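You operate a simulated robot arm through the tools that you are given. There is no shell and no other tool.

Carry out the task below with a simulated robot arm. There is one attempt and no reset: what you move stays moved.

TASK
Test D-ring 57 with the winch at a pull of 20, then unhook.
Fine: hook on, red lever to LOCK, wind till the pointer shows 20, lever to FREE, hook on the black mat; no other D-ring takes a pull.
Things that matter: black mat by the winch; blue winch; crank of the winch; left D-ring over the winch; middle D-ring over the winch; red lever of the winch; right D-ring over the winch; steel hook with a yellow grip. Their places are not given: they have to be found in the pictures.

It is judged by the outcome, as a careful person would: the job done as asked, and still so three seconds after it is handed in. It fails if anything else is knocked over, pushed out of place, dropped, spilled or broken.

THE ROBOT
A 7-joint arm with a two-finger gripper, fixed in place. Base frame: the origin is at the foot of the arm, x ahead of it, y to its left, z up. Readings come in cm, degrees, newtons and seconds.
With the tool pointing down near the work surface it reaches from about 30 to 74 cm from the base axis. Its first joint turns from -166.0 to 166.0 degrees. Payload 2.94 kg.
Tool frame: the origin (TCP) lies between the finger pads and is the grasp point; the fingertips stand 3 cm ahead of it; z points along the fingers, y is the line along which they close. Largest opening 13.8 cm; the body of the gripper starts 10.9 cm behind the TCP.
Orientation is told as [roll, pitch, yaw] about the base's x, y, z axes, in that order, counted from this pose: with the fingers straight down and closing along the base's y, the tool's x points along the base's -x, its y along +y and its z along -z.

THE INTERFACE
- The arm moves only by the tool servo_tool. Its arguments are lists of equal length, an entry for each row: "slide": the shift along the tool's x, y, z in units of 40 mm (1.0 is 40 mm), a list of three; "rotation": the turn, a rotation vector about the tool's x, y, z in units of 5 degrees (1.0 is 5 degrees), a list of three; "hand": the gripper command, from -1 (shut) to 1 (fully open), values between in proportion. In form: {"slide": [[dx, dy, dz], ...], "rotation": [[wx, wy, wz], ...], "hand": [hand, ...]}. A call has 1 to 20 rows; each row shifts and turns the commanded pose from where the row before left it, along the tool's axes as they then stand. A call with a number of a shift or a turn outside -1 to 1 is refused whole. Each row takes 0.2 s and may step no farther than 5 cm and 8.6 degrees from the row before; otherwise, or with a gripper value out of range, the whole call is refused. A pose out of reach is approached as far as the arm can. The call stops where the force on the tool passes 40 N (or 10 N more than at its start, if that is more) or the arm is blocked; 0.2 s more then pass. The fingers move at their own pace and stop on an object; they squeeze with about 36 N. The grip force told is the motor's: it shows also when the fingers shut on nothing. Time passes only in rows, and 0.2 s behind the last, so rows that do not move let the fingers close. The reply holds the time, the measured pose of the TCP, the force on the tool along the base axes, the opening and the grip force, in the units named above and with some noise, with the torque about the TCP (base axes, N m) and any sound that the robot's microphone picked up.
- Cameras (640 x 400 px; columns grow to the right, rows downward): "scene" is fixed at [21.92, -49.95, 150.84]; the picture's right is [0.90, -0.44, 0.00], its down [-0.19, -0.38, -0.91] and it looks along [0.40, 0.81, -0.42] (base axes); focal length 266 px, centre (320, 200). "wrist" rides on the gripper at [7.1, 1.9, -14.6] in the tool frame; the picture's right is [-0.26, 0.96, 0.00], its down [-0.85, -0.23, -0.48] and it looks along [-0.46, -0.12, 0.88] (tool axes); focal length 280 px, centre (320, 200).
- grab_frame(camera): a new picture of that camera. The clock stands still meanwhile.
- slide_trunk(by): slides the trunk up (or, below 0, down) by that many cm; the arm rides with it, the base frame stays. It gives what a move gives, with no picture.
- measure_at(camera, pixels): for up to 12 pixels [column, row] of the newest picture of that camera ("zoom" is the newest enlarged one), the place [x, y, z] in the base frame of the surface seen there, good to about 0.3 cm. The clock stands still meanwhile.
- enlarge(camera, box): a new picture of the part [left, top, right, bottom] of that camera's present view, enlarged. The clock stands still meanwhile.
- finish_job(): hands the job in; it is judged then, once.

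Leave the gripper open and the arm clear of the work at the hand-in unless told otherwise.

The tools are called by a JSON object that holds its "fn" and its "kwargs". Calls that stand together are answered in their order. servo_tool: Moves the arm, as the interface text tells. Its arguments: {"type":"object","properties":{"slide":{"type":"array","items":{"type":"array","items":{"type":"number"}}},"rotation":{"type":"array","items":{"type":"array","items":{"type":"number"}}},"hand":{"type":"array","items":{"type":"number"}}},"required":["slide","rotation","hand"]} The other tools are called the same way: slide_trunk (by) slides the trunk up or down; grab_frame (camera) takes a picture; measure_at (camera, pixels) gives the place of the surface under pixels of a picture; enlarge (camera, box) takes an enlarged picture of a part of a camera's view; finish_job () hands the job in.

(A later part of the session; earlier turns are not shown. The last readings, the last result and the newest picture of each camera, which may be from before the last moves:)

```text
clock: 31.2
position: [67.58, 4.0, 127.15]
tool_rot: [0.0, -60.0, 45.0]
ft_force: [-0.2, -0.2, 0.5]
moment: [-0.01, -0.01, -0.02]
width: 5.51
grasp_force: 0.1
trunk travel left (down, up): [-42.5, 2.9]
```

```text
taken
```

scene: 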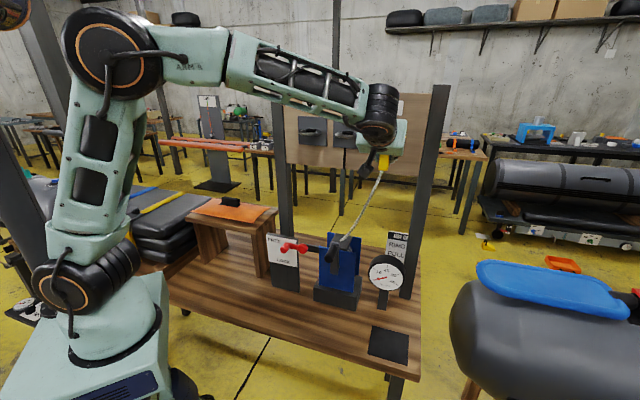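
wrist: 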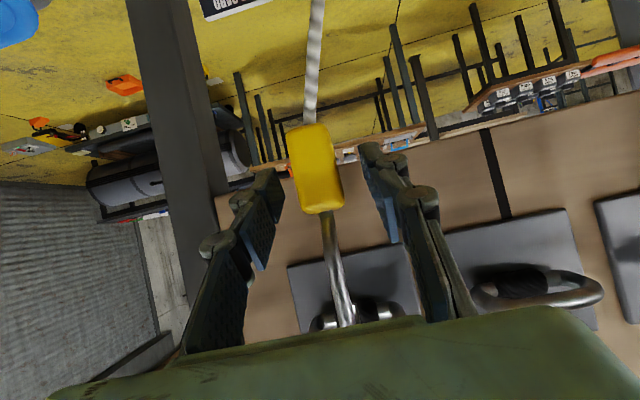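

The hook stays hanging on ring 57 after release. I'll back straight away from the board by 14 cm.

{"fn": "servo_tool", "kwargs": {"slide": [[0.25, 0, -0.433], [0.25, 0, -0.433], [0.25, 0, -0.433], [0.25, 0, -0.433], [0.25, 0, -0.433], [0.25, 0, -0.433], [0.25, 0, -0.433]], "rotation": [[0, 0, 0], [0, 0, 0], [0, 0, 0], [0, 0, 0], [0, 0, 0], [0, 0, 0], [0, 0, 0]], "hand": [-0.2, -0.2, -0.2, -0.2, -0.2, -0.2, -0.2]}}

{"fn": "grab_frame", "kwargs": {"camera": "wrist"}}

{"fn": "grab_frame", "kwargs": {"camera": "scene"}}

```text
clock: 32.8
position: [57.81, -5.91, 126.98]
tool_rot: [0.1, -60.0, 45.0]
ft_force: [-0.7, -0.3, -0.2]
moment: [0.01, 0.02, 0.0]
width: 5.52
grasp_force: 0.1
trunk travel left (down, up): [-42.5, 2.9]
```

```text
taken
```

wrist: 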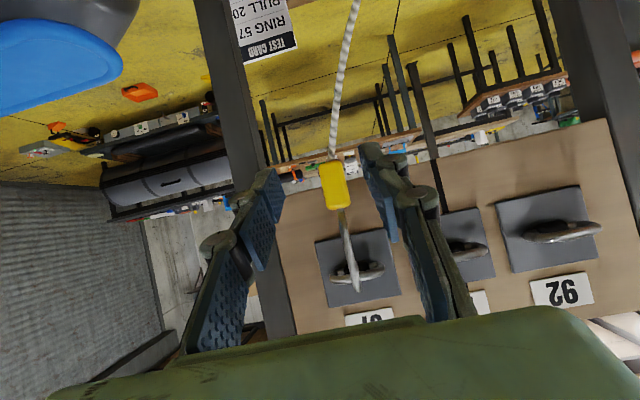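

```text
taken
```

scene: 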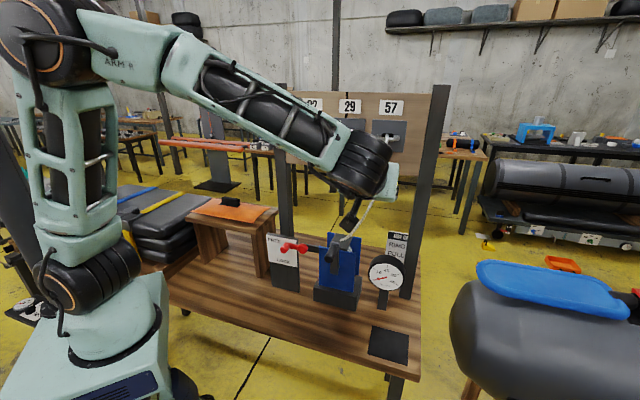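

The hook hangs on ring 57. The lever comes next. Its knob is at about (42.2,17.4,101), close to the base, so pointing the tool down suits it better. I'll turn the fingers to point straight down and close them.

{"fn": "servo_tool", "kwargs": {"slide": [[0, 0, 0], [0, 0, 0], [0, 0, 0], [0, 0, 0], [0, 0, 0], [0, 0, 0], [0, 0, 0], [0, 0, 0], [0, 0, 0], [0, 0, 0], [0, 0, 0], [0, 0, 0], [0, 0, 0]], "rotation": [[0, 1, 0], [0, 1, 0], [0, 1, 0], [0, 1, 0], [0, 1, 0], [0, 1, 0], [0, 1, 0], [0, 1, 0], [0, 1, 0], [0, 1, 0], [0, 1, 0], [0, 1, 0], [0, 0, 0]], "hand": [-1, -1, -1, -1, -1, -1, -1, -1, -1, -1, -1, -1, -1]}}

{"fn": "grab_frame", "kwargs": {"camera": "scene"}}

```text
clock: 35.6
position: [57.87, -5.97, 127.04]
tool_rot: [0.1, 0.1, 45.0]
ft_force: [-0.7, 0.1, -0.1]
moment: [0.0, -0.02, 0.02]
width: 0.0
grasp_force: 28.4
trunk travel left (down, up): [-42.5, 2.9]
```

```text
taken
```

scene: 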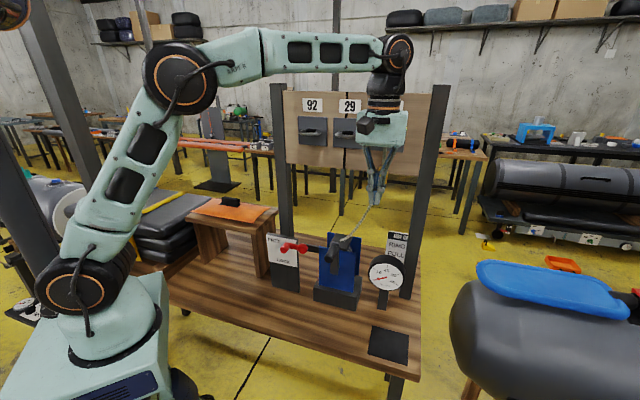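

The tool points down with fingers closed. I'll move it sideways to the lever's column (u ≈ 17.8), staying in front of the board and rope.

{"fn": "servo_tool", "kwargs": {"slide": [[0, 0.854, 0], [0, 0.854, 0], [0, 0.854, 0], [0, 0.854, 0], [0, 0.854, 0], [0, 0.854, 0], [0, 0.854, 0], [0, 0.854, 0], [0, 0, 0]], "rotation": [[0, 0, 0], [0, 0, 0], [0, 0, 0], [0, 0, 0], [0, 0, 0], [0, 0, 0], [0, 0, 0], [0, 0, 0], [0, 0, 0]], "hand": [-1, -1, -1, -1, -1, -1, -1, -1, -1]}}

{"fn": "grab_frame", "kwargs": {"camera": "scene"}}

{"fn": "grab_frame", "kwargs": {"camera": "wrist"}}

```text
clock: 37.6
position: [38.57, 13.43, 126.99]
tool_rot: [0.1, 0.0, 45.0]
ft_force: [-0.7, 0.5, 0.2]
moment: [-0.01, 0.0, -0.02]
width: 0.02
grasp_force: 28.4
trunk travel left (down, up): [-42.5, 2.9]
```

```text
taken
```

scene: 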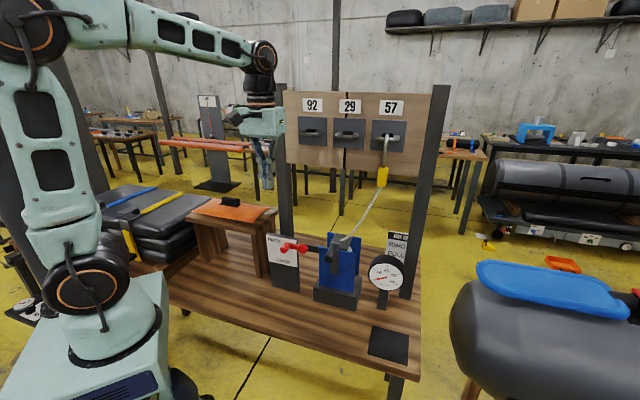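

```text
taken
```

wrist: 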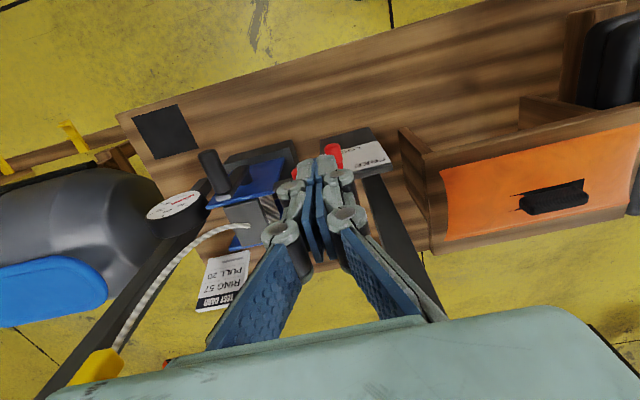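

The fixed camera now sees the hook hanging on ring 57 near (385,150). I'll enlarge it, and the lever as well.

{"fn": "enlarge", "kwargs": {"camera": "scene", "box": [350, 90, 430, 200]}}

{"fn": "enlarge", "kwargs": {"camera": "scene", "box": [255, 225, 345, 285]}}

{"fn": "measure_at", "kwargs": {"camera": "zoom", "pixels": [[180, 148], [205, 125], [240, 130], [312, 150], [312, 125], [312, 180], [285, 150], [335, 150], [190, 170], [160, 150], [200, 200], [100, 100]]}}

```text
3.64 times, centred on (390, 145) of scene
```

zoom: 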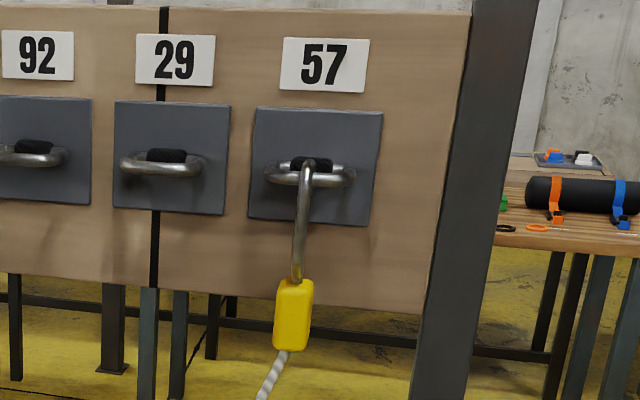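

```text
6.67 times, centred on (300, 255) of scene
```

zoom: 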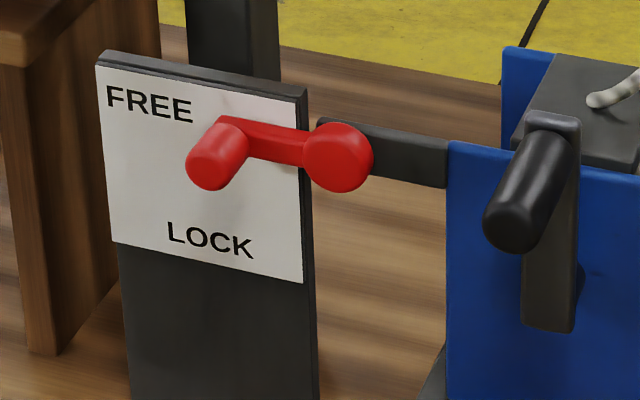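

```text
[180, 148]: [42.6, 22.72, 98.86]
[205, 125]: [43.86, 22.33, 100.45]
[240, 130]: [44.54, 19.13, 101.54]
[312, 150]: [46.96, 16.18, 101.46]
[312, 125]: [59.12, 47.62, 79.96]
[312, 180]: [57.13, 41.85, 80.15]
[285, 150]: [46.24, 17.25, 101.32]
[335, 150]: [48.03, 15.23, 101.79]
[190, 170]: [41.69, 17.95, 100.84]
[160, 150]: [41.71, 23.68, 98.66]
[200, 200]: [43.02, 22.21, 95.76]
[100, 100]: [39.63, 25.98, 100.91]
```

The hook sits properly through ring 57, and the lever knob is by FREE, level with its hub. I'll lower the trunk 20 cm so the closed fingertips come just above knob height, in front of it.

{"fn": "slide_trunk", "kwargs": {"by": -20}}

{"fn": "grab_frame", "kwargs": {"camera": "wrist"}}

{"fn": "enlarge", "kwargs": {"camera": "scene", "box": [240, 190, 360, 300]}}

```text
clock: 39.7
position: [38.47, 13.36, 107.03]
tool_rot: [0.0, 0.0, 45.0]
ft_force: [0.1, 0.1, 0.6]
moment: [0.0, -0.01, 0.04]
width: 0.0
grasp_force: 28.1
trunk travel left (down, up): [-22.5, 22.9]
```

```text
taken
```

wrist: 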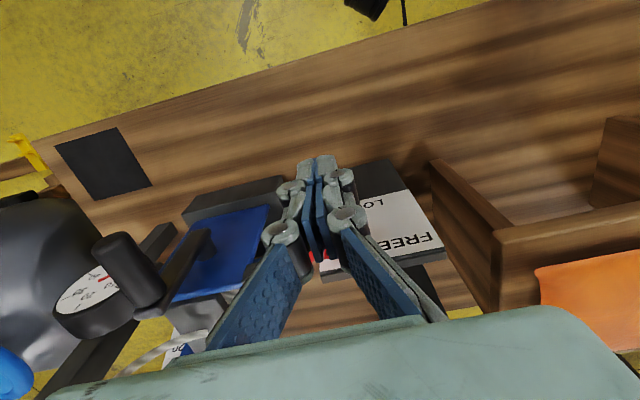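

```text
3.64 times, centred on (300, 245) of scene
```

zoom: 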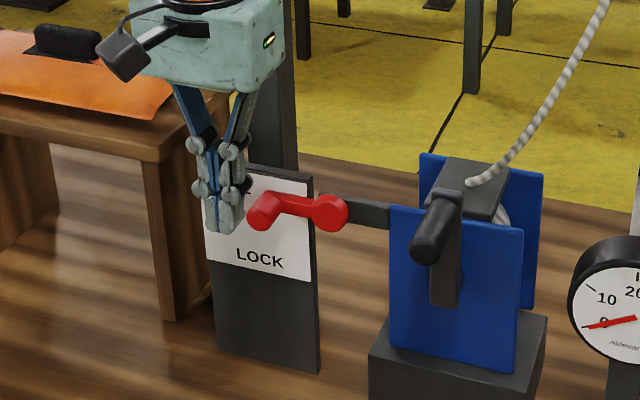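

The fingertips are 2 cm above and 5 cm in front of the knob. I'll move forward 6 cm to hover over it.

{"fn": "servo_tool", "kwargs": {"slide": [[-0.4, 0, 0], [-0.4, 0, 0], [-0.4, 0, 0], [-0.31, 0, 0], [0, 0, 0]], "rotation": [[0, 0, 0], [0, 0, 0], [0, 0, 0], [0, 0, 0], [0, 0, 0]], "hand": [-1, -1, -1, -1, -1]}}

{"fn": "enlarge", "kwargs": {"camera": "scene", "box": [240, 190, 360, 300]}}

{"fn": "grab_frame", "kwargs": {"camera": "wrist"}}

```text
clock: 40.9
position: [42.77, 17.62, 106.99]
tool_rot: [0.0, -0.1, 45.0]
ft_force: [0.4, 0.3, -0.6]
moment: [-0.03, -0.01, 0.01]
width: 0.01
grasp_force: 28.7
trunk travel left (down, up): [-22.5, 22.9]
```

```text
3.64 times, centred on (300, 245) of scene
```

zoom: 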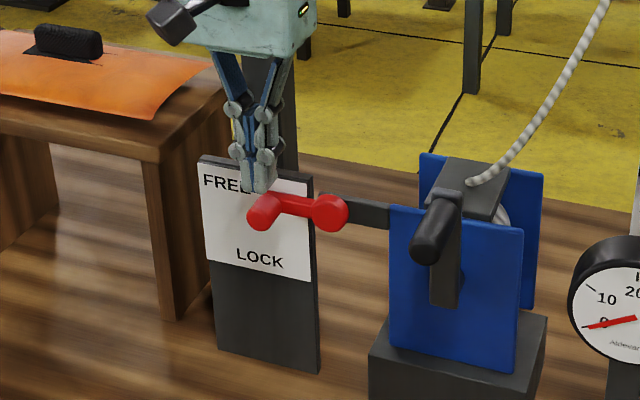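

```text
taken
```

wrist: 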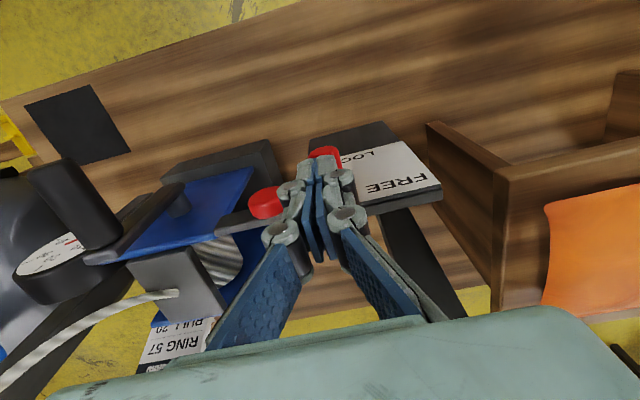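

The fingers are right above the knob at (262,200) in the zoom. I'll press down along the lever's arc to about 30°, stopping if resistance rises.

{"fn": "servo_tool", "kwargs": {"slide": [[0, 0, 0.106], [0, 0, 0.106], [0, 0, 0.106], [0, 0, 0.106], [0, -0.016, 0.125], [0, -0.016, 0.125], [0, -0.016, 0.125], [0, -0.0475, 0.1125], [0, -0.0475, 0.1125], [0, -0.0475, 0.1125]], "rotation": [[0, 0, 0], [0, 0, 0], [0, 0, 0], [0, 0, 0], [0, 0, 0], [0, 0, 0], [0, 0, 0], [0, 0, 0], [0, 0, 0], [0, 0, 0]], "hand": [-1, -1, -1, -1, -1, -1, -1, -1, -1, -1]}}

{"fn": "enlarge", "kwargs": {"camera": "scene", "box": [240, 190, 360, 300]}}

```text
clock: 43.1
position: [43.22, 17.06, 102.47]
tool_rot: [0.0, -0.1, 45.0]
ft_force: [-0.1, 0.9, 1.0]
moment: [-0.01, -0.01, -0.01]
width: 0.01
grasp_force: 28.4
trunk travel left (down, up): [-22.5, 22.9]
```

```text
3.64 times, centred on (300, 245) of scene
```

zoom: 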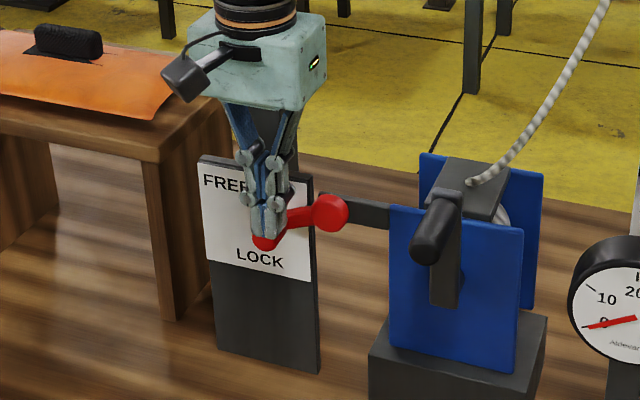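

The lever is following with very little force. I'll continue along the arc to 45°.

{"fn": "servo_tool", "kwargs": {"slide": [[0, -0.076, 0.098], [0, -0.076, 0.098], [0, -0.076, 0.098], [0, 0, 0]], "rotation": [[0, 0, 0], [0, 0, 0], [0, 0, 0], [0, 0, 0]], "hand": [-1, -1, -1, -1]}}

{"fn": "enlarge", "kwargs": {"camera": "scene", "box": [240, 190, 360, 300]}}

```text
clock: 44.1
position: [43.85, 16.4, 101.37]
tool_rot: [0.0, 0.0, 45.0]
ft_force: [-0.2, 0.1, 0.2]
moment: [0.0, -0.03, -0.03]
width: 0.01
grasp_force: 28.9
trunk travel left (down, up): [-22.5, 22.9]
```

```text
3.64 times, centred on (300, 245) of scene
```

zoom: 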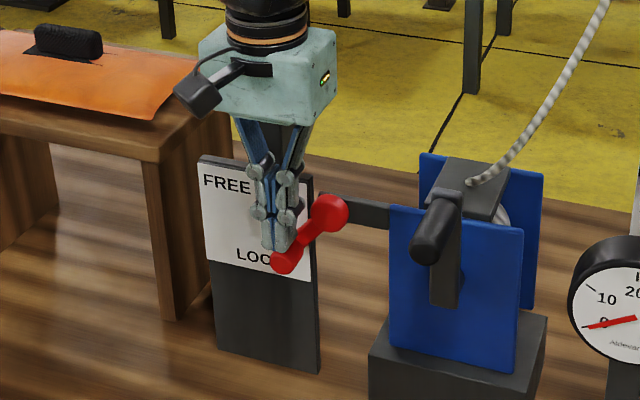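

The lever has gone further on its own, to about 50°, near LOCK. I'll press a bit more along the arc to make sure it's at its stop.

{"fn": "servo_tool", "kwargs": {"slide": [[0, -0.098, 0.076], [0, -0.098, 0.076], [0, -0.098, 0.076], [0, 0, 0]], "rotation": [[0, 0, 0], [0, 0, 0], [0, 0, 0], [0, 0, 0]], "hand": [-1, -1, -1, -1]}}

{"fn": "enlarge", "kwargs": {"camera": "scene", "box": [240, 190, 360, 300]}}

```text
clock: 45.1
position: [44.84, 15.57, 100.37]
tool_rot: [-0.1, 0.0, 45.0]
ft_force: [0.5, 0.6, -0.5]
moment: [-0.01, 0.0, 0.0]
width: 0.0
grasp_force: 28.4
trunk travel left (down, up): [-22.5, 22.9]
```

```text
3.64 times, centred on (300, 245) of scene
```

zoom: 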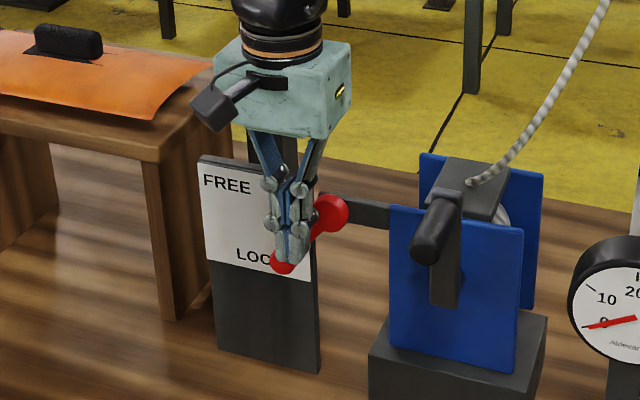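

The lever hasn't moved and there's no force yet. I'll press down another 0.6 cm to feel for the stop.

{"fn": "servo_tool", "kwargs": {"slide": [[0, 0, 0.075], [0, 0, 0.075], [0, 0, 0]], "rotation": [[0, 0, 0], [0, 0, 0], [0, 0, 0]], "hand": [-1, -1, -1]}}

{"fn": "enlarge", "kwargs": {"camera": "scene", "box": [240, 190, 360, 300]}}

```text
clock: 45.9
position: [44.68, 15.51, 100.18]
tool_rot: [-0.3, -0.5, 45.0]
ft_force: [3.0, -0.3, 37.0]
moment: [0.3, 0.09, -0.02]
width: 0.01
grasp_force: 28.2
trunk travel left (down, up): [-22.5, 22.9]
```

```text
3.64 times, centred on (300, 245) of scene
```

zoom: 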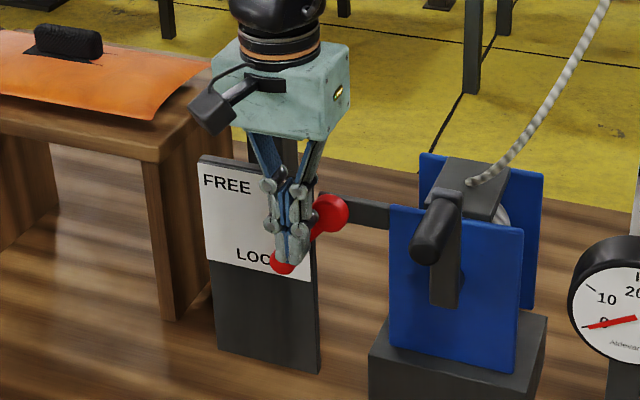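

37 N upward with no movement, so the lever is firmly at its LOCK stop. I'll lift off the knob and back away to the front.

{"fn": "servo_tool", "kwargs": {"slide": [[0, 0, -0.25], [0, 0, -0.5], [0, 0, -1], [0, 0, -1], [0.8, 0, 0], [0.8, 0, 0], [0, 0, 0]], "rotation": [[0, 0, 0], [0, 0, 0], [0, 0, 0], [0, 0, 0], [0, 0, 0], [0, 0, 0], [0, 0, 0]], "hand": [-1, -1, -1, -1, -1, -1, -1]}}

{"fn": "enlarge", "kwargs": {"camera": "scene", "box": [255, 225, 375, 305]}}

{"fn": "measure_at", "kwargs": {"camera": "zoom", "pixels": [[200, 190], [240, 142], [380, 170], [392, 135], [412, 110], [405, 80], [425, 85], [405, 235], [405, 180], [420, 200], [430, 200], [500, 150]]}}

```text
clock: 47.5
position: [40.21, 10.8, 110.84]
tool_rot: [0.1, 0.0, 44.9]
ft_force: [0.0, -0.3, 0.0]
moment: [0.0, 0.0, 0.0]
width: 0.01
grasp_force: 28.4
trunk travel left (down, up): [-22.5, 22.9]
```

```text
5.00 times, centred on (315, 265) of scene
```

zoom: 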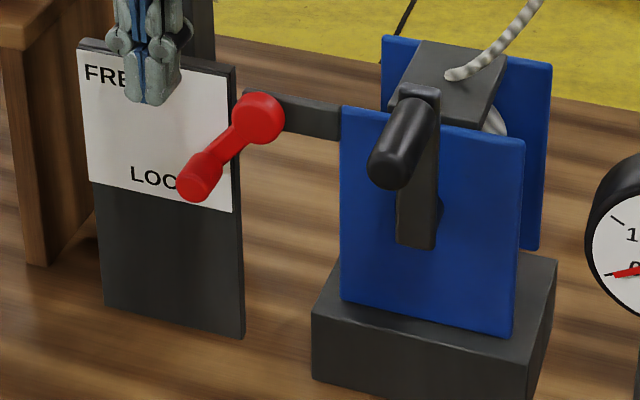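

```text
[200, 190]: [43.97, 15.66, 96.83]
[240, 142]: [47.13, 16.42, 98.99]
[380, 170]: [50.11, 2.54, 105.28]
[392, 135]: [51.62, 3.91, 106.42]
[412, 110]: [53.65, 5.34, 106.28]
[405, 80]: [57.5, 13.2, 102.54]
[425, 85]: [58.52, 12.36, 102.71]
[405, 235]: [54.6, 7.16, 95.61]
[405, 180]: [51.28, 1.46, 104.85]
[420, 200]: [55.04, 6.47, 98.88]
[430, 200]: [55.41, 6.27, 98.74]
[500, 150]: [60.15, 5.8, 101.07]
```

The lever is at LOCK. The crank handle lies along the board normal, centred at u 34, z 105.2, spanning m 37 to 43, with the pivot near z 97 (radius about 8 cm). I'll open the fingers to about 6 cm and move above the handle.

{"fn": "servo_tool", "kwargs": {"slide": [[0, 0, -0.3], [-0.232, -0.825, 0], [-0.232, -0.825, 0], [-0.232, -0.825, 0], [-0.232, -0.825, 0], [0, 0, 0]], "rotation": [[0, 0, 0], [0, 0, 0], [0, 0, 0], [0, 0, 0], [0, 0, 0], [0, 0, 0]], "hand": [-0.15, -0.15, -0.15, -0.15, -0.15, -0.15]}}

{"fn": "grab_frame", "kwargs": {"camera": "wrist"}}

{"fn": "enlarge", "kwargs": {"camera": "scene", "box": [270, 190, 430, 310]}}

```text
clock: 48.9
position: [52.19, 4.46, 112.12]
tool_rot: [-0.1, 0.1, 45.0]
ft_force: [0.6, 0.2, -0.5]
moment: [0.02, 0.03, -0.02]
width: 5.87
grasp_force: 0.1
trunk travel left (down, up): [-22.5, 22.9]
```

```text
taken
```

wrist: 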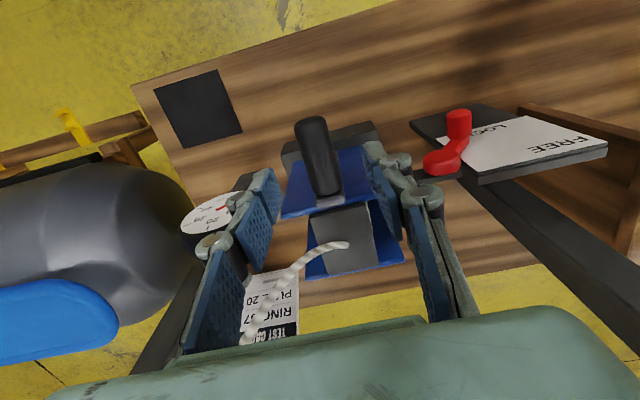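

```text
3.33 times, centred on (350, 250) of scene
```

zoom: 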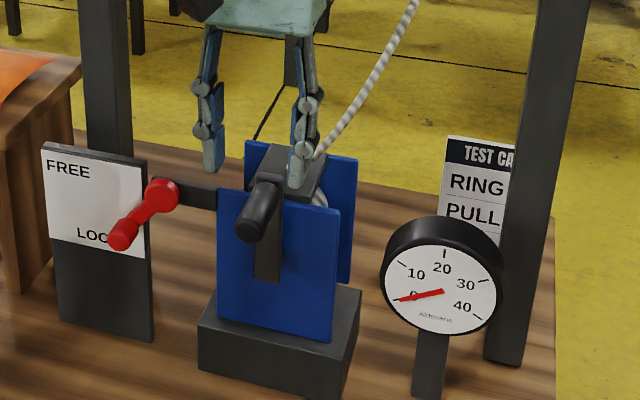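

The handle at (318,155) in the wrist view is centred between the open fingers. I'll measure it and the crank arm from here.

{"fn": "measure_at", "kwargs": {"camera": "wrist", "pixels": [[312, 125], [318, 150], [325, 180], [305, 150], [333, 150], [330, 200], [320, 203], [345, 245], [350, 225], [300, 205]]}}

```text
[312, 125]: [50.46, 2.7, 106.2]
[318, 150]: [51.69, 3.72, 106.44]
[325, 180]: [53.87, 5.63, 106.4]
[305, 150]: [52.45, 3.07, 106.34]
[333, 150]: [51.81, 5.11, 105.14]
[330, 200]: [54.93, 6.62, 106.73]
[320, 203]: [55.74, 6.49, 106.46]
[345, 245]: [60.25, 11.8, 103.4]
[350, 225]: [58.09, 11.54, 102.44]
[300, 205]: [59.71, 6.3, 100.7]
```

The handle axis is at u 34.0 with its top at z 106.4, so its centre is about z 105.3. I'll lower onto it and close.

{"fn": "servo_tool", "kwargs": {"slide": [[0, -0.03, 0.425], [0, -0.03, 0.425], [0, 0, 0.425], [0, 0, 0.425], [0, 0, 0]], "rotation": [[0, 0, 0], [0, 0, 0], [0, 0, 0], [0, 0, 0], [0, 0, 0]], "hand": [-0.15, -0.15, -0.15, -0.15, -0.15]}}

{"fn": "servo_tool", "kwargs": {"slide": [[0, 0, 0], [0, 0, 0], [0, 0, 0], [0, 0, 0], [0, 0, 0]], "rotation": [[0, 0, 0], [0, 0, 0], [0, 0, 0], [0, 0, 0], [0, 0, 0]], "hand": [-0.4, -0.6, -1, -1, -1]}}

{"fn": "enlarge", "kwargs": {"camera": "scene", "box": [270, 190, 430, 310]}}

```text
clock: 50.1
position: [52.31, 4.35, 105.35]
tool_rot: [0.1, 0.0, 45.1]
ft_force: [-0.4, 0.1, -0.8]
moment: [-0.01, 0.0, 0.0]
width: 5.87
grasp_force: 0.0
trunk travel left (down, up): [-22.5, 22.9]
```

```text
clock: 51.3
position: [52.41, 4.35, 105.29]
tool_rot: [0.0, 0.0, 45.0]
ft_force: [-0.4, -0.6, -1.0]
moment: [0.03, 0.02, 0.01]
width: 2.39
grasp_force: 45.5
trunk travel left (down, up): [-22.5, 22.9]
```

```text
3.33 times, centred on (350, 250) of scene
```

zoom: 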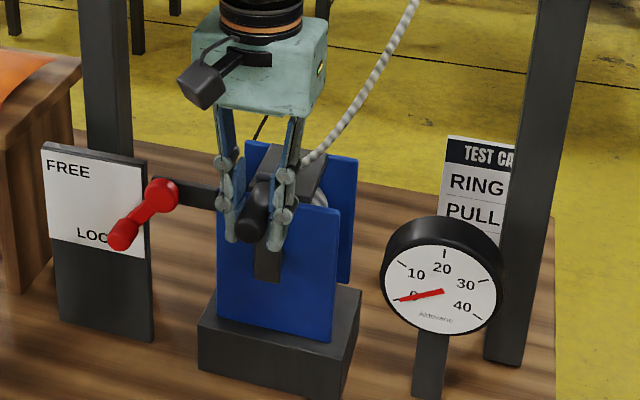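

The handle is gripped (2.39 cm). I'll try a small clockwise push, 0.7 cm to the right, and read the force to learn which way the ratchet lets it wind.

{"fn": "servo_tool", "kwargs": {"slide": [[0, -0.0875, 0], [0, -0.0875, 0.01], [0, 0, 0]], "rotation": [[0, 0, 0], [0, 0, 0], [0, 0, 0]], "hand": [-1, -1, -1]}}

```text
clock: 52.1
position: [52.88, 3.74, 105.37]
tool_rot: [0.0, 0.1, 45.0]
ft_force: [-2.1, 1.9, 0.3]
moment: [0.08, 0.1, 0.67]
width: 2.36
grasp_force: 45.1
trunk travel left (down, up): [-22.5, 22.9]
```

It moves clockwise with only about 3 N of resistance. I'll continue clockwise along the arc to about 30° and watch for ratchet blocking or radial force.

{"fn": "servo_tool", "kwargs": {"slide": [[0, -0.1775, 0.0225], [0, -0.175, 0.039], [0, -0.17, 0.055], [0, -0.165, 0.069], [0, -0.158, 0.082], [0, 0, 0]], "rotation": [[0, 0, 0], [0, 0, 0], [0, 0, 0], [0, 0, 0], [0, 0, 0], [0, 0, 0]], "hand": [-1, -1, -1, -1, -1, -1]}}

{"fn": "enlarge", "kwargs": {"camera": "scene", "box": [270, 130, 430, 310]}}

```text
clock: 53.5
position: [55.17, 1.33, 104.0]
tool_rot: [0.1, 0.1, 45.0]
ft_force: [-1.4, 3.8, -7.0]
moment: [0.24, 0.04, -0.21]
width: 2.47
grasp_force: 44.9
trunk travel left (down, up): [-22.5, 22.9]
```

```text
2.22 times, centred on (350, 220) of scene
```

zoom: 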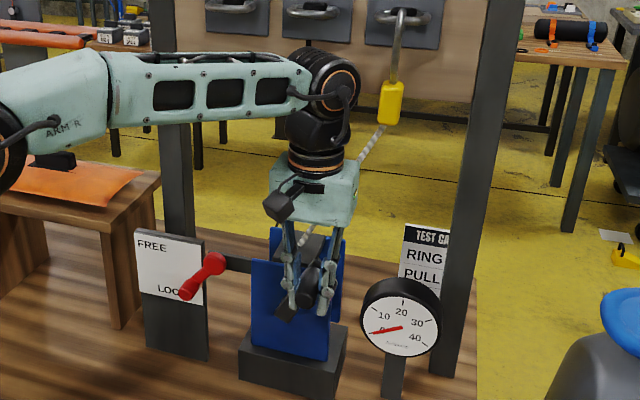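

Clockwise works. A 7 N downward pull shows the true radius is nearer 7 cm, with the pivot at about z 98.3. I'll follow the corrected circle to about 65°.

{"fn": "servo_tool", "kwargs": {"slide": [[0, -0.2225, 0.2325], [0, -0.196, 0.234], [0, -0.1525, 0.264], [0, 0, 0]], "rotation": [[0, 0, 0], [0, 0, 0], [0, 0, 0], [0, 0, 0]], "hand": [-1, -1, -1, -1]}}

{"fn": "enlarge", "kwargs": {"camera": "scene", "box": [270, 130, 430, 310]}}

```text
clock: 54.5
position: [56.82, -0.44, 100.66]
tool_rot: [0.3, 0.4, 45.1]
ft_force: [13.4, -3.7, -13.8]
moment: [0.16, 0.03, 0.29]
width: 2.43
grasp_force: 43.5
trunk travel left (down, up): [-22.5, 22.9]
```

```text
2.22 times, centred on (350, 220) of scene
```

zoom: 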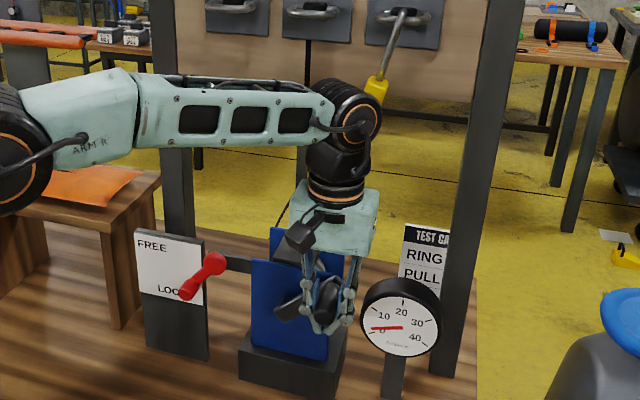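

The hook now leans toward the winch and the pointer has lifted slightly, so clockwise takes up the rope. But the force is pulling the tool onward, so I'll look closely at the gauge, the hook and rope, and any contact.

{"fn": "enlarge", "kwargs": {"camera": "scene", "box": [350, 245, 420, 300]}}

{"fn": "enlarge", "kwargs": {"camera": "scene", "box": [330, 100, 430, 190]}}

{"fn": "grab_frame", "kwargs": {"camera": "wrist"}}

```text
7.27 times, centred on (385, 272) of scene
```

zoom: 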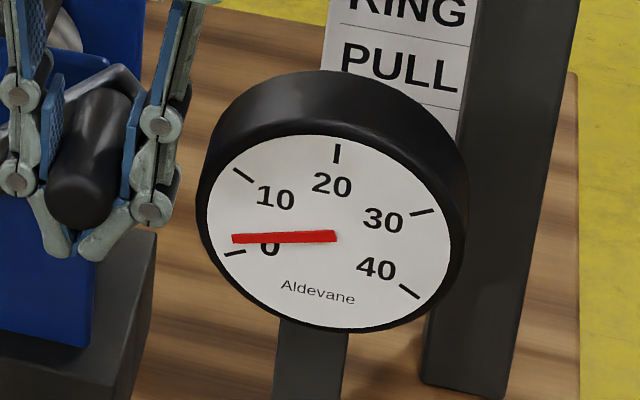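

```text
4.44 times, centred on (380, 145) of scene
```

zoom: 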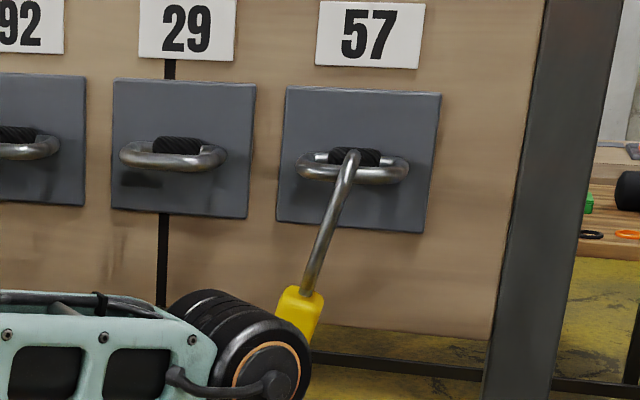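

```text
taken
```

wrist: 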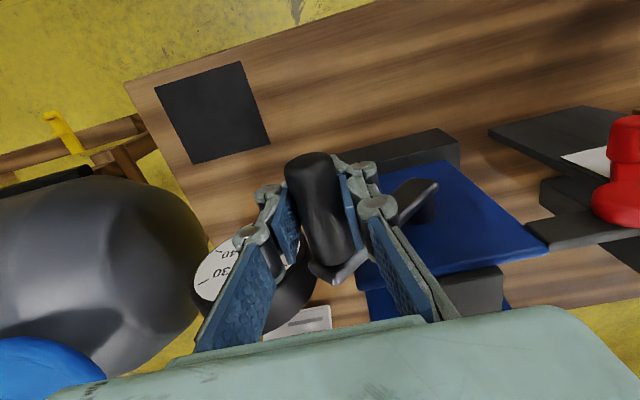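

The pointer is at about 2 and the rope is taut in line with the hook, with nothing touching. I'll continue winding along the circle to about 95°.

{"fn": "servo_tool", "kwargs": {"slide": [[0, -0.104, 0.2865], [0, -0.053, 0.3005], [0, 0, 0.305], [0, 0, 0]], "rotation": [[0, 0, 0], [0, 0, 0], [0, 0, 0], [0, 0, 0]], "hand": [-1, -1, -1, -1]}}

{"fn": "enlarge", "kwargs": {"camera": "scene", "box": [310, 220, 430, 310]}}

```text
clock: 55.3
position: [57.82, -1.32, 98.13]
tool_rot: [-1.0, -0.3, 44.7]
ft_force: [6.1, -3.9, -1.6]
moment: [-0.23, 0.09, 0.36]
width: 2.34
grasp_force: 42.0
trunk travel left (down, up): [-22.5, 22.9]
stopped in row 3: the force on the tool passed its limit at 42 N (the readings are from after the stop); the commanded pose is now the measured one
```

```text
4.44 times, centred on (370, 265) of scene
```

zoom: 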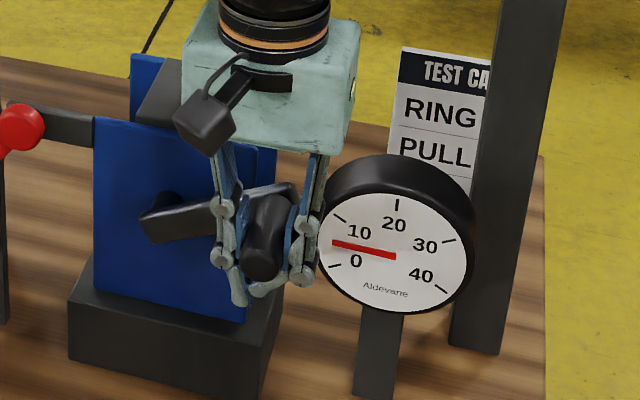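

It stopped at 42 N because my circle was too small: the measured point (41.8,98.1) implies a radius of about 7.75 cm about (34.1,97.5). The pointer reads about 5. I'll continue in finer steps on the corrected circle.

{"fn": "servo_tool", "kwargs": {"slide": [[0, -0.0075, 0.1575], [0, 0.0075, 0.169], [0, 0.022, 0.168], [0, 0, 0]], "rotation": [[0, 0, 0], [0, 0, 0], [0, 0, 0], [0, 0, 0]], "hand": [-1, -1, -1, -1]}}

{"fn": "enlarge", "kwargs": {"camera": "scene", "box": [310, 220, 430, 310]}}

```text
clock: 56.3
position: [58.18, -1.72, 96.36]
tool_rot: [-1.7, -0.7, 44.6]
ft_force: [7.6, -4.6, -3.2]
moment: [-0.22, 0.31, 0.56]
width: 2.35
grasp_force: 41.2
trunk travel left (down, up): [-22.5, 22.9]
stopped in row 4: the force on the tool passed its limit at 40 N (the readings are from after the stop); the commanded pose is now the measured one
```

```text
4.44 times, centred on (370, 265) of scene
```

zoom: 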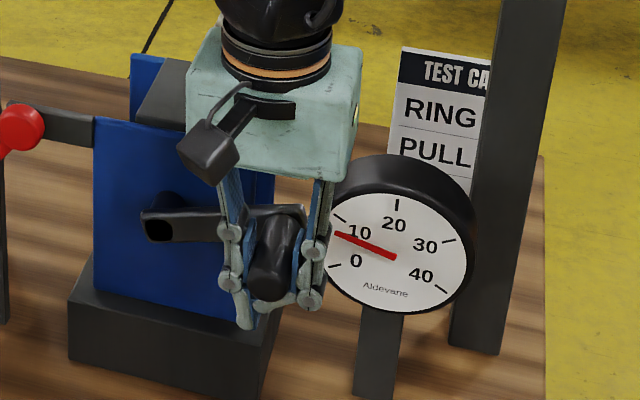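

The true radius looks closer to 8.3 cm about (34.05,97.0). The pointer is at about 7. I'll check the grip on the handle in the wrist view before continuing.

{"fn": "grab_frame", "kwargs": {"camera": "wrist"}}

{"fn": "measure_at", "kwargs": {"camera": "wrist", "pixels": [[315, 160], [318, 190], [325, 215], [330, 235], [305, 160], [330, 180], [330, 260], [420, 190], [345, 255]]}}

{"fn": "enlarge", "kwargs": {"camera": "scene", "box": [325, 235, 395, 300]}}

```text
taken
```

wrist: 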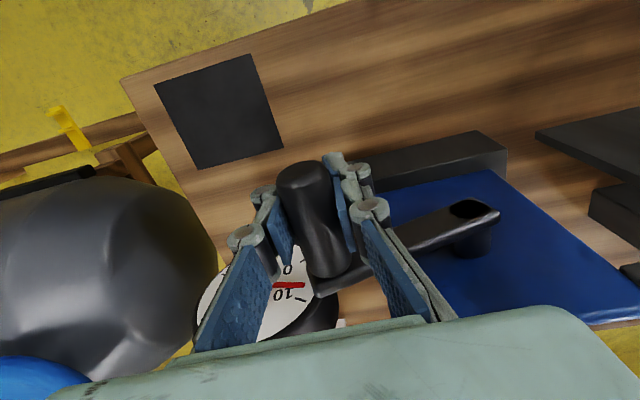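

```text
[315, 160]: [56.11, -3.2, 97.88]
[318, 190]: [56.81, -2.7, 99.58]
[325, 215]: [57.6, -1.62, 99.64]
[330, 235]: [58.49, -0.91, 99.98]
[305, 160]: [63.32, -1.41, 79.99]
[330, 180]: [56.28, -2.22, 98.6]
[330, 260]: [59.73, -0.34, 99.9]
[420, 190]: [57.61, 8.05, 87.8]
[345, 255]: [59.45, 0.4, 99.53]
```

```text
6.15 times, centred on (360, 268) of scene
```

zoom: 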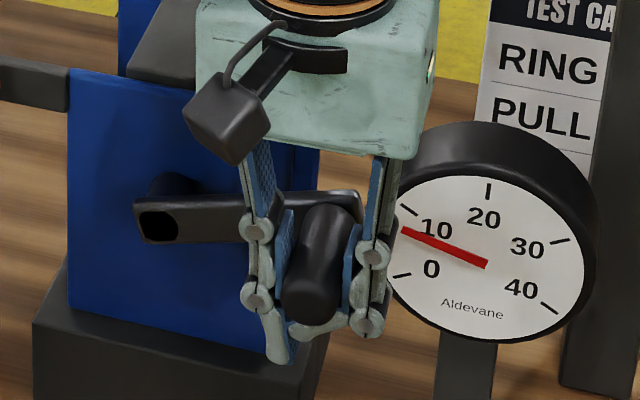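

The handle is now about 2.1 cm above the TCP, so the fingers slid down it and a friction grip won't wind further. The ratchet should hold what's wound (about 7). I'll open, rise clear, close the fingers, and push the handle down from above instead. First, release and lift.

{"fn": "servo_tool", "kwargs": {"slide": [[0, 0, 0], [0, 0, 0], [0, 0, 0], [0, 0.02, -0.5], [0, 0.02, -0.5], [0, 0.02, -0.5], [0, 0.02, -0.6], [0, 0, 0], [0, 0, 0]], "rotation": [[0, 0, 0], [0, 0, 0], [0, 0, 0], [0, 0, 0], [0, 0, 0], [0, 0, 0], [0, 0, 0], [0, 0, 0], [0, 0, 0]], "hand": [-0.35, -0.35, -0.35, -0.35, -0.35, -0.35, -0.35, -0.35, -0.35]}}

{"fn": "enlarge", "kwargs": {"camera": "scene", "box": [325, 235, 405, 300]}}

{"fn": "grab_frame", "kwargs": {"camera": "wrist"}}

```text
clock: 58.3
position: [57.32, -1.15, 104.86]
tool_rot: [-1.6, -0.7, 44.5]
ft_force: [-0.3, 0.8, 0.1]
moment: [0.02, 0.05, 0.0]
width: 4.49
grasp_force: 0.0
trunk travel left (down, up): [-22.5, 22.9]
```

```text
6.15 times, centred on (365, 268) of scene
```

zoom: 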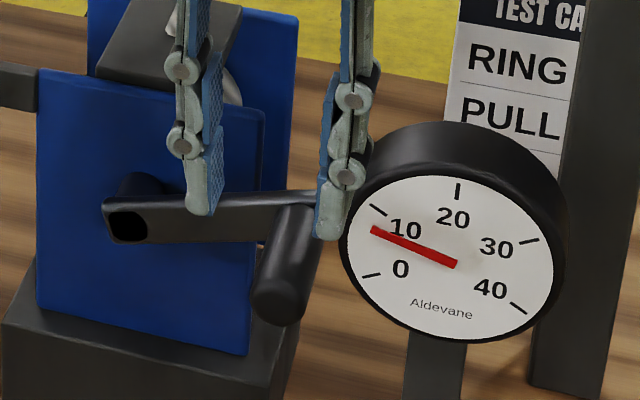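

```text
taken
```

wrist: 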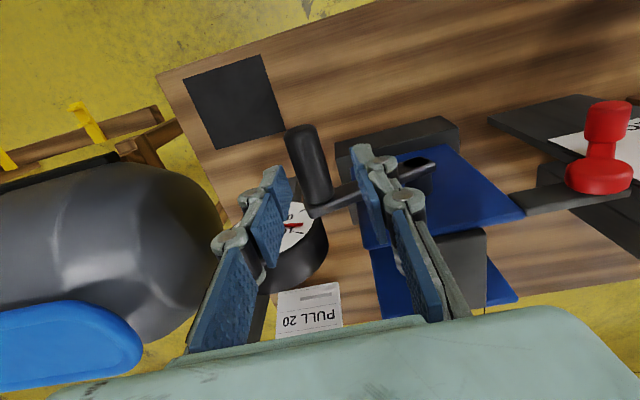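

The pull holds at about 7 with the handle released, so the ratchet works. I'll measure the axle at (126,225) and the handle in this view to fix the crank circle.

{"fn": "measure_at", "kwargs": {"camera": "zoom", "pixels": [[126, 225], [126, 205], [126, 240], [200, 220], [290, 230], [278, 300], [285, 260], [300, 215], [268, 270], [305, 270], [457, 262], [280, 320]]}}

{"fn": "measure_at", "kwargs": {"camera": "wrist", "pixels": [[300, 140], [310, 165], [318, 190], [292, 150], [313, 145], [340, 195], [418, 165], [410, 170]]}}

```text
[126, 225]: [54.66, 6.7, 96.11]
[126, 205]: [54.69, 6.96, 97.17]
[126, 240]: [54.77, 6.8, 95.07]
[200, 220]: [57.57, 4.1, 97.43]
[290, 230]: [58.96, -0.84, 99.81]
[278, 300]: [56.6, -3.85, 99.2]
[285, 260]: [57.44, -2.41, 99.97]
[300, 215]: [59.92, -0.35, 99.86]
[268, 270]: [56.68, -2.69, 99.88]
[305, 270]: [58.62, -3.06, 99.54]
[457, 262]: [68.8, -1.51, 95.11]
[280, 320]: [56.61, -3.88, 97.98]
```

```text
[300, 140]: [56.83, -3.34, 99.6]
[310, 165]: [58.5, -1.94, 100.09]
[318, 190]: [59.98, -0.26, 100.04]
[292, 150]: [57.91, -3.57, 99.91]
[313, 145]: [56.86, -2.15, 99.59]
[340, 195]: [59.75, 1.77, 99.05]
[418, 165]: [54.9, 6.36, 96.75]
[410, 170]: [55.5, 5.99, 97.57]
```

The axle is at (u 34.0, z 96.4) and the handle centre at about (42.6,98.9), so the crank radius is about 8.9 cm and the handle is at 74°. My earlier circles were too small, which explains the side forces. I'll level the tool, close the fingers and centre them over the handle to push it down.

{"fn": "servo_tool", "kwargs": {"slide": [[0, 0, -0.15], [0, -0.15, 0], [0, -0.14, 0], [0, 0, 0], [0, 0, 0]], "rotation": [[-0.32, 0.14, -0.1], [0, 0, 0], [0, 0, 0], [0, 0, 0], [0, 0, 0]], "hand": [-1, -1, -1, -1, -1]}}

{"fn": "grab_frame", "kwargs": {"camera": "wrist"}}

{"fn": "enlarge", "kwargs": {"camera": "scene", "box": [325, 225, 415, 300]}}

```text
clock: 59.5
position: [58.23, -2.03, 105.5]
tool_rot: [0.1, 0.1, 45.0]
ft_force: [0.0, -0.5, -0.6]
moment: [0.02, 0.02, -0.04]
width: 0.03
grasp_force: 28.5
trunk travel left (down, up): [-22.5, 22.9]
```

```text
taken
```

wrist: 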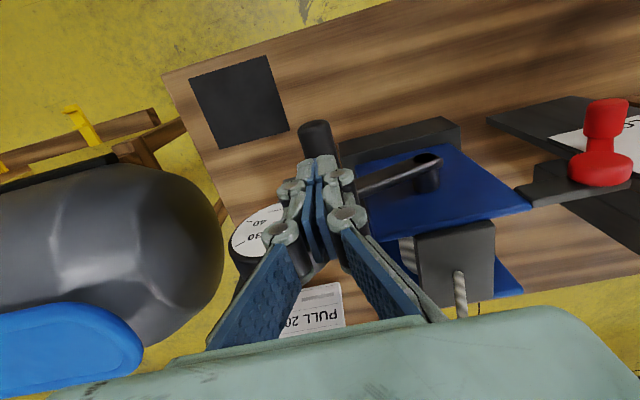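

```text
5.33 times, centred on (370, 262) of scene
```

zoom: 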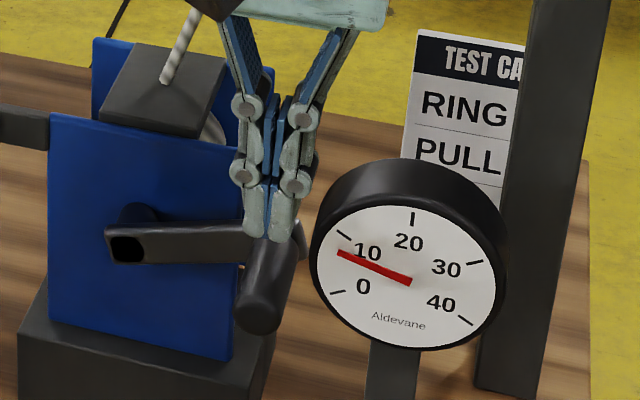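

The fingers sit over the handle. I'll push down to about 80° and read the pointer and force.

{"fn": "servo_tool", "kwargs": {"slide": [[0, 0, 0.2], [0, 0, 0.2], [0, 0, 0.2], [0, -0.02, 0.12], [0, -0.02, 0.12], [0, 0, 0]], "rotation": [[0, 0, 0], [0, 0, 0], [0, 0, 0], [0, 0, 0], [0, 0, 0], [0, 0, 0]], "hand": [-1, -1, -1, -1, -1, -1]}}

{"fn": "enlarge", "kwargs": {"camera": "scene", "box": [325, 225, 415, 300]}}

```text
clock: 60.9
position: [58.49, -2.06, 102.12]
tool_rot: [-0.1, 0.1, 44.9]
ft_force: [-0.2, 0.1, 5.2]
moment: [0.0, 0.03, 0.03]
width: 0.59
grasp_force: 28.5
trunk travel left (down, up): [-22.5, 22.9]
```

```text
5.33 times, centred on (370, 262) of scene
```

zoom: 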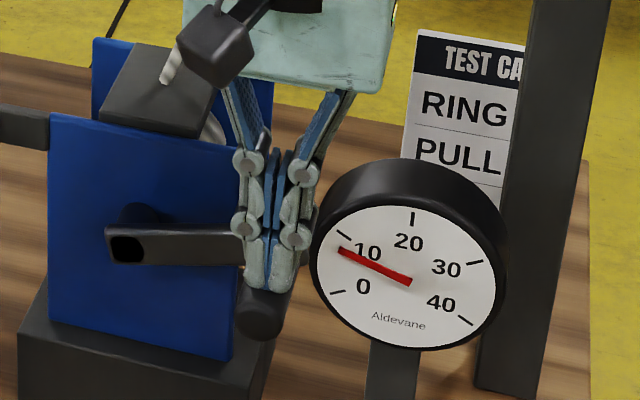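

The push works with only 5 N, but the handle is wedging slightly between the fingertips (0.59 cm). I'll lift, shift 0.6 cm so one finger is centred on the handle, and push again.

{"fn": "servo_tool", "kwargs": {"slide": [[0, 0, -0.3], [0, -0.14, 0], [0, 0, 0], [0, 0, 0.15], [0, 0, 0.15], [0, 0, 0.12], [0, 0, 0]], "rotation": [[0, 0, 0], [0, 0, 0], [0, 0, 0], [0, 0, 0], [0, 0, 0], [0, 0, 0], [0, 0, 0]], "hand": [-1, -1, -1, -1, -1, -1, -1]}}

{"fn": "enlarge", "kwargs": {"camera": "scene", "box": [325, 225, 415, 300]}}

```text
clock: 62.5
position: [58.77, -2.66, 101.68]
tool_rot: [-0.1, 0.0, 45.0]
ft_force: [2.5, -2.8, 6.3]
moment: [-0.04, 0.0, -0.01]
width: 0.0
grasp_force: 28.4
trunk travel left (down, up): [-22.5, 22.9]
```

```text
5.33 times, centred on (370, 262) of scene
```

zoom: 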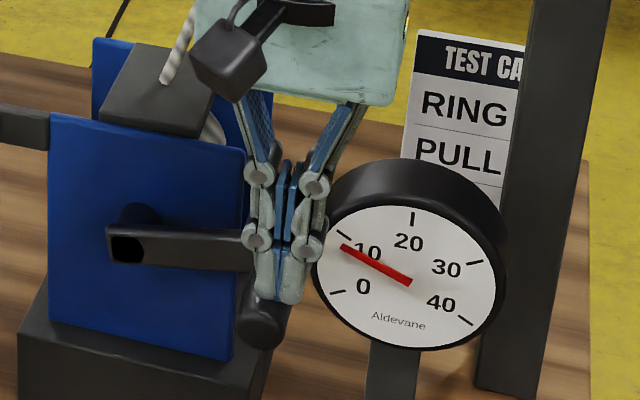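

The pointer is at about 8.5 and rising with a 6 N push. I'll continue down 1.6 cm.

{"fn": "servo_tool", "kwargs": {"slide": [[0, 0.02, 0.1], [0, 0.02, 0.1], [0, 0.02, 0.1], [0, 0.02, 0.1], [0, 0, 0]], "rotation": [[0, 0, 0], [0, 0, 0], [0, 0, 0], [0, 0, 0], [0, 0, 0]], "hand": [-1, -1, -1, -1, -1]}}

{"fn": "enlarge", "kwargs": {"camera": "scene", "box": [325, 225, 415, 300]}}

```text
clock: 63.7
position: [58.5, -2.37, 99.9]
tool_rot: [0.1, 0.0, 45.0]
ft_force: [1.8, -1.5, 5.1]
moment: [-0.03, -0.04, 0.0]
width: 0.0
grasp_force: 28.2
trunk travel left (down, up): [-22.5, 22.9]
```

```text
5.33 times, centred on (370, 262) of scene
```

zoom: 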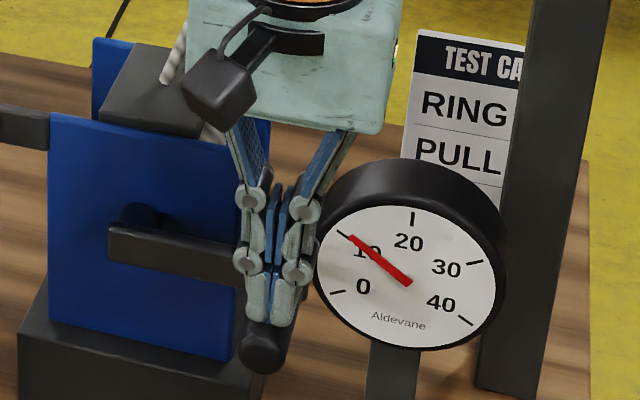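

The pointer is at about 10. I'll continue down along the arc, roughly 2.3 cm more.

{"fn": "servo_tool", "kwargs": {"slide": [[0, 0.01, 0.117], [0, 0.015, 0.117], [0, 0.02, 0.117], [0, 0.03, 0.117], [0, 0.035, 0.117], [0, 0, 0]], "rotation": [[0, 0, 0], [0, 0, 0], [0, 0, 0], [0, 0, 0], [0, 0, 0], [0, 0, 0]], "hand": [-1, -1, -1, -1, -1, -1]}}

{"fn": "enlarge", "kwargs": {"camera": "scene", "box": [325, 225, 415, 300]}}

```text
clock: 65.1
position: [58.32, -1.99, 97.68]
tool_rot: [0.1, 0.1, 45.0]
ft_force: [0.8, -2.2, 6.0]
moment: [-0.05, -0.02, -0.03]
width: 0.59
grasp_force: 28.5
trunk travel left (down, up): [-22.5, 22.9]
```

```text
5.33 times, centred on (370, 262) of scene
```

zoom: 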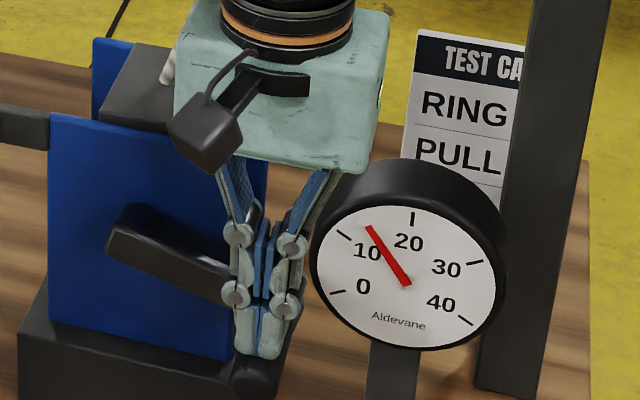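

The pointer is at about 14 with the handle near 109°. That's about 0.27 per degree, so 20 should come near 131°. I'll go in smaller steps now.

{"fn": "servo_tool", "kwargs": {"slide": [[0, 0.01, 0.11], [0, 0.02, 0.11], [0, 0.03, 0.11], [0, 0, 0]], "rotation": [[0, 0, 0], [0, 0, 0], [0, 0, 0], [0, 0, 0]], "hand": [-1, -1, -1, -1]}}

{"fn": "enlarge", "kwargs": {"camera": "scene", "box": [325, 225, 415, 300]}}

```text
clock: 66.1
position: [58.18, -1.93, 96.43]
tool_rot: [-0.1, 0.0, 44.9]
ft_force: [-1.1, -4.4, 7.3]
moment: [-0.1, 0.02, -0.01]
width: 0.01
grasp_force: 28.6
trunk travel left (down, up): [-22.5, 22.9]
```

```text
5.33 times, centred on (370, 262) of scene
```

zoom: 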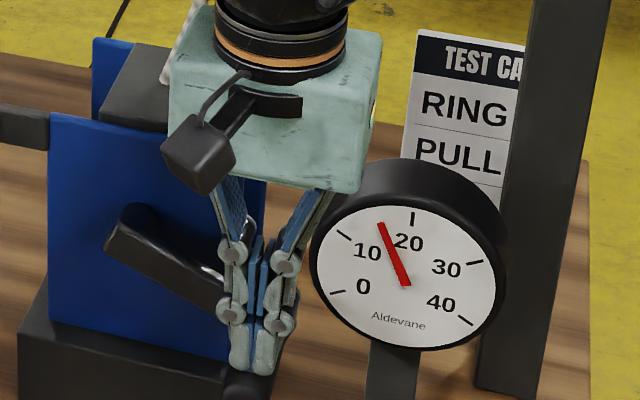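

The pointer is at about 16. I'll go another small step down and left along the arc.

{"fn": "servo_tool", "kwargs": {"slide": [[0, 0.04, 0.08], [0, 0.045, 0.08], [0, 0.045, 0.08], [0, 0, 0]], "rotation": [[0, 0, 0], [0, 0, 0], [0, 0, 0], [0, 0, 0]], "hand": [-1, -1, -1, -1]}}

{"fn": "enlarge", "kwargs": {"camera": "scene", "box": [345, 240, 415, 300]}}

```text
clock: 67.1
position: [57.89, -1.43, 95.51]
tool_rot: [-0.1, -0.1, 45.1]
ft_force: [0.1, -1.9, 9.5]
moment: [-0.03, 0.01, 0.13]
width: 0.6
grasp_force: 28.4
trunk travel left (down, up): [-22.5, 22.9]
```

```text
6.67 times, centred on (380, 270) of scene
```

zoom: 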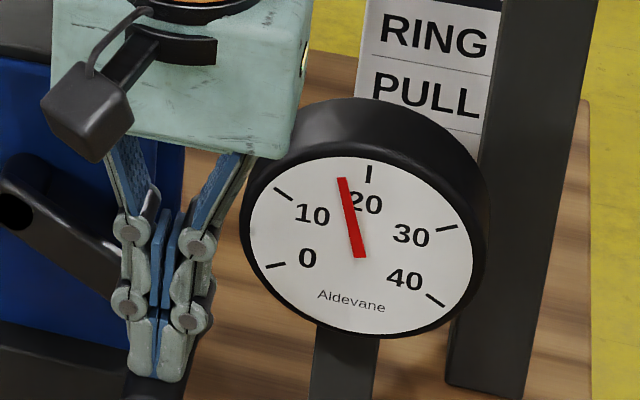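

Fitting the dial (60° per 10 units, centre (360,247)), the pointer reads about 17.2. I need roughly 10° more crank, so I'll do about half of it now.

{"fn": "servo_tool", "kwargs": {"slide": [[0, 0.056, 0.08], [0, 0.056, 0.08], [0, 0, 0]], "rotation": [[0, 0, 0], [0, 0, 0], [0, 0, 0]], "hand": [-1, -1, -1]}}

{"fn": "enlarge", "kwargs": {"camera": "scene", "box": [345, 240, 415, 300]}}

```text
clock: 67.9
position: [57.43, -1.11, 94.78]
tool_rot: [-0.1, 0.1, 45.0]
ft_force: [1.3, -2.2, 7.6]
moment: [-0.03, -0.04, -0.04]
width: 0.0
grasp_force: 28.4
trunk travel left (down, up): [-22.5, 22.9]
```

```text
6.67 times, centred on (380, 270) of scene
```

zoom: 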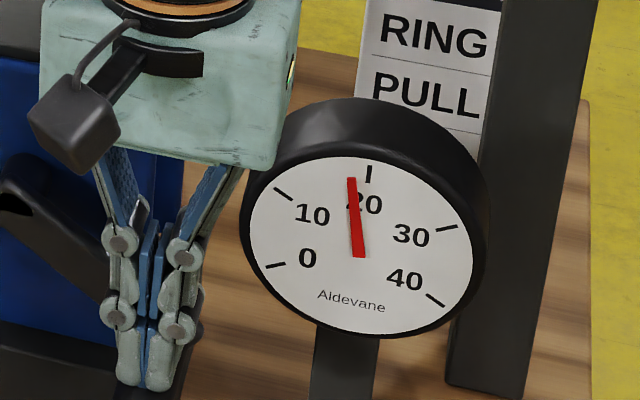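

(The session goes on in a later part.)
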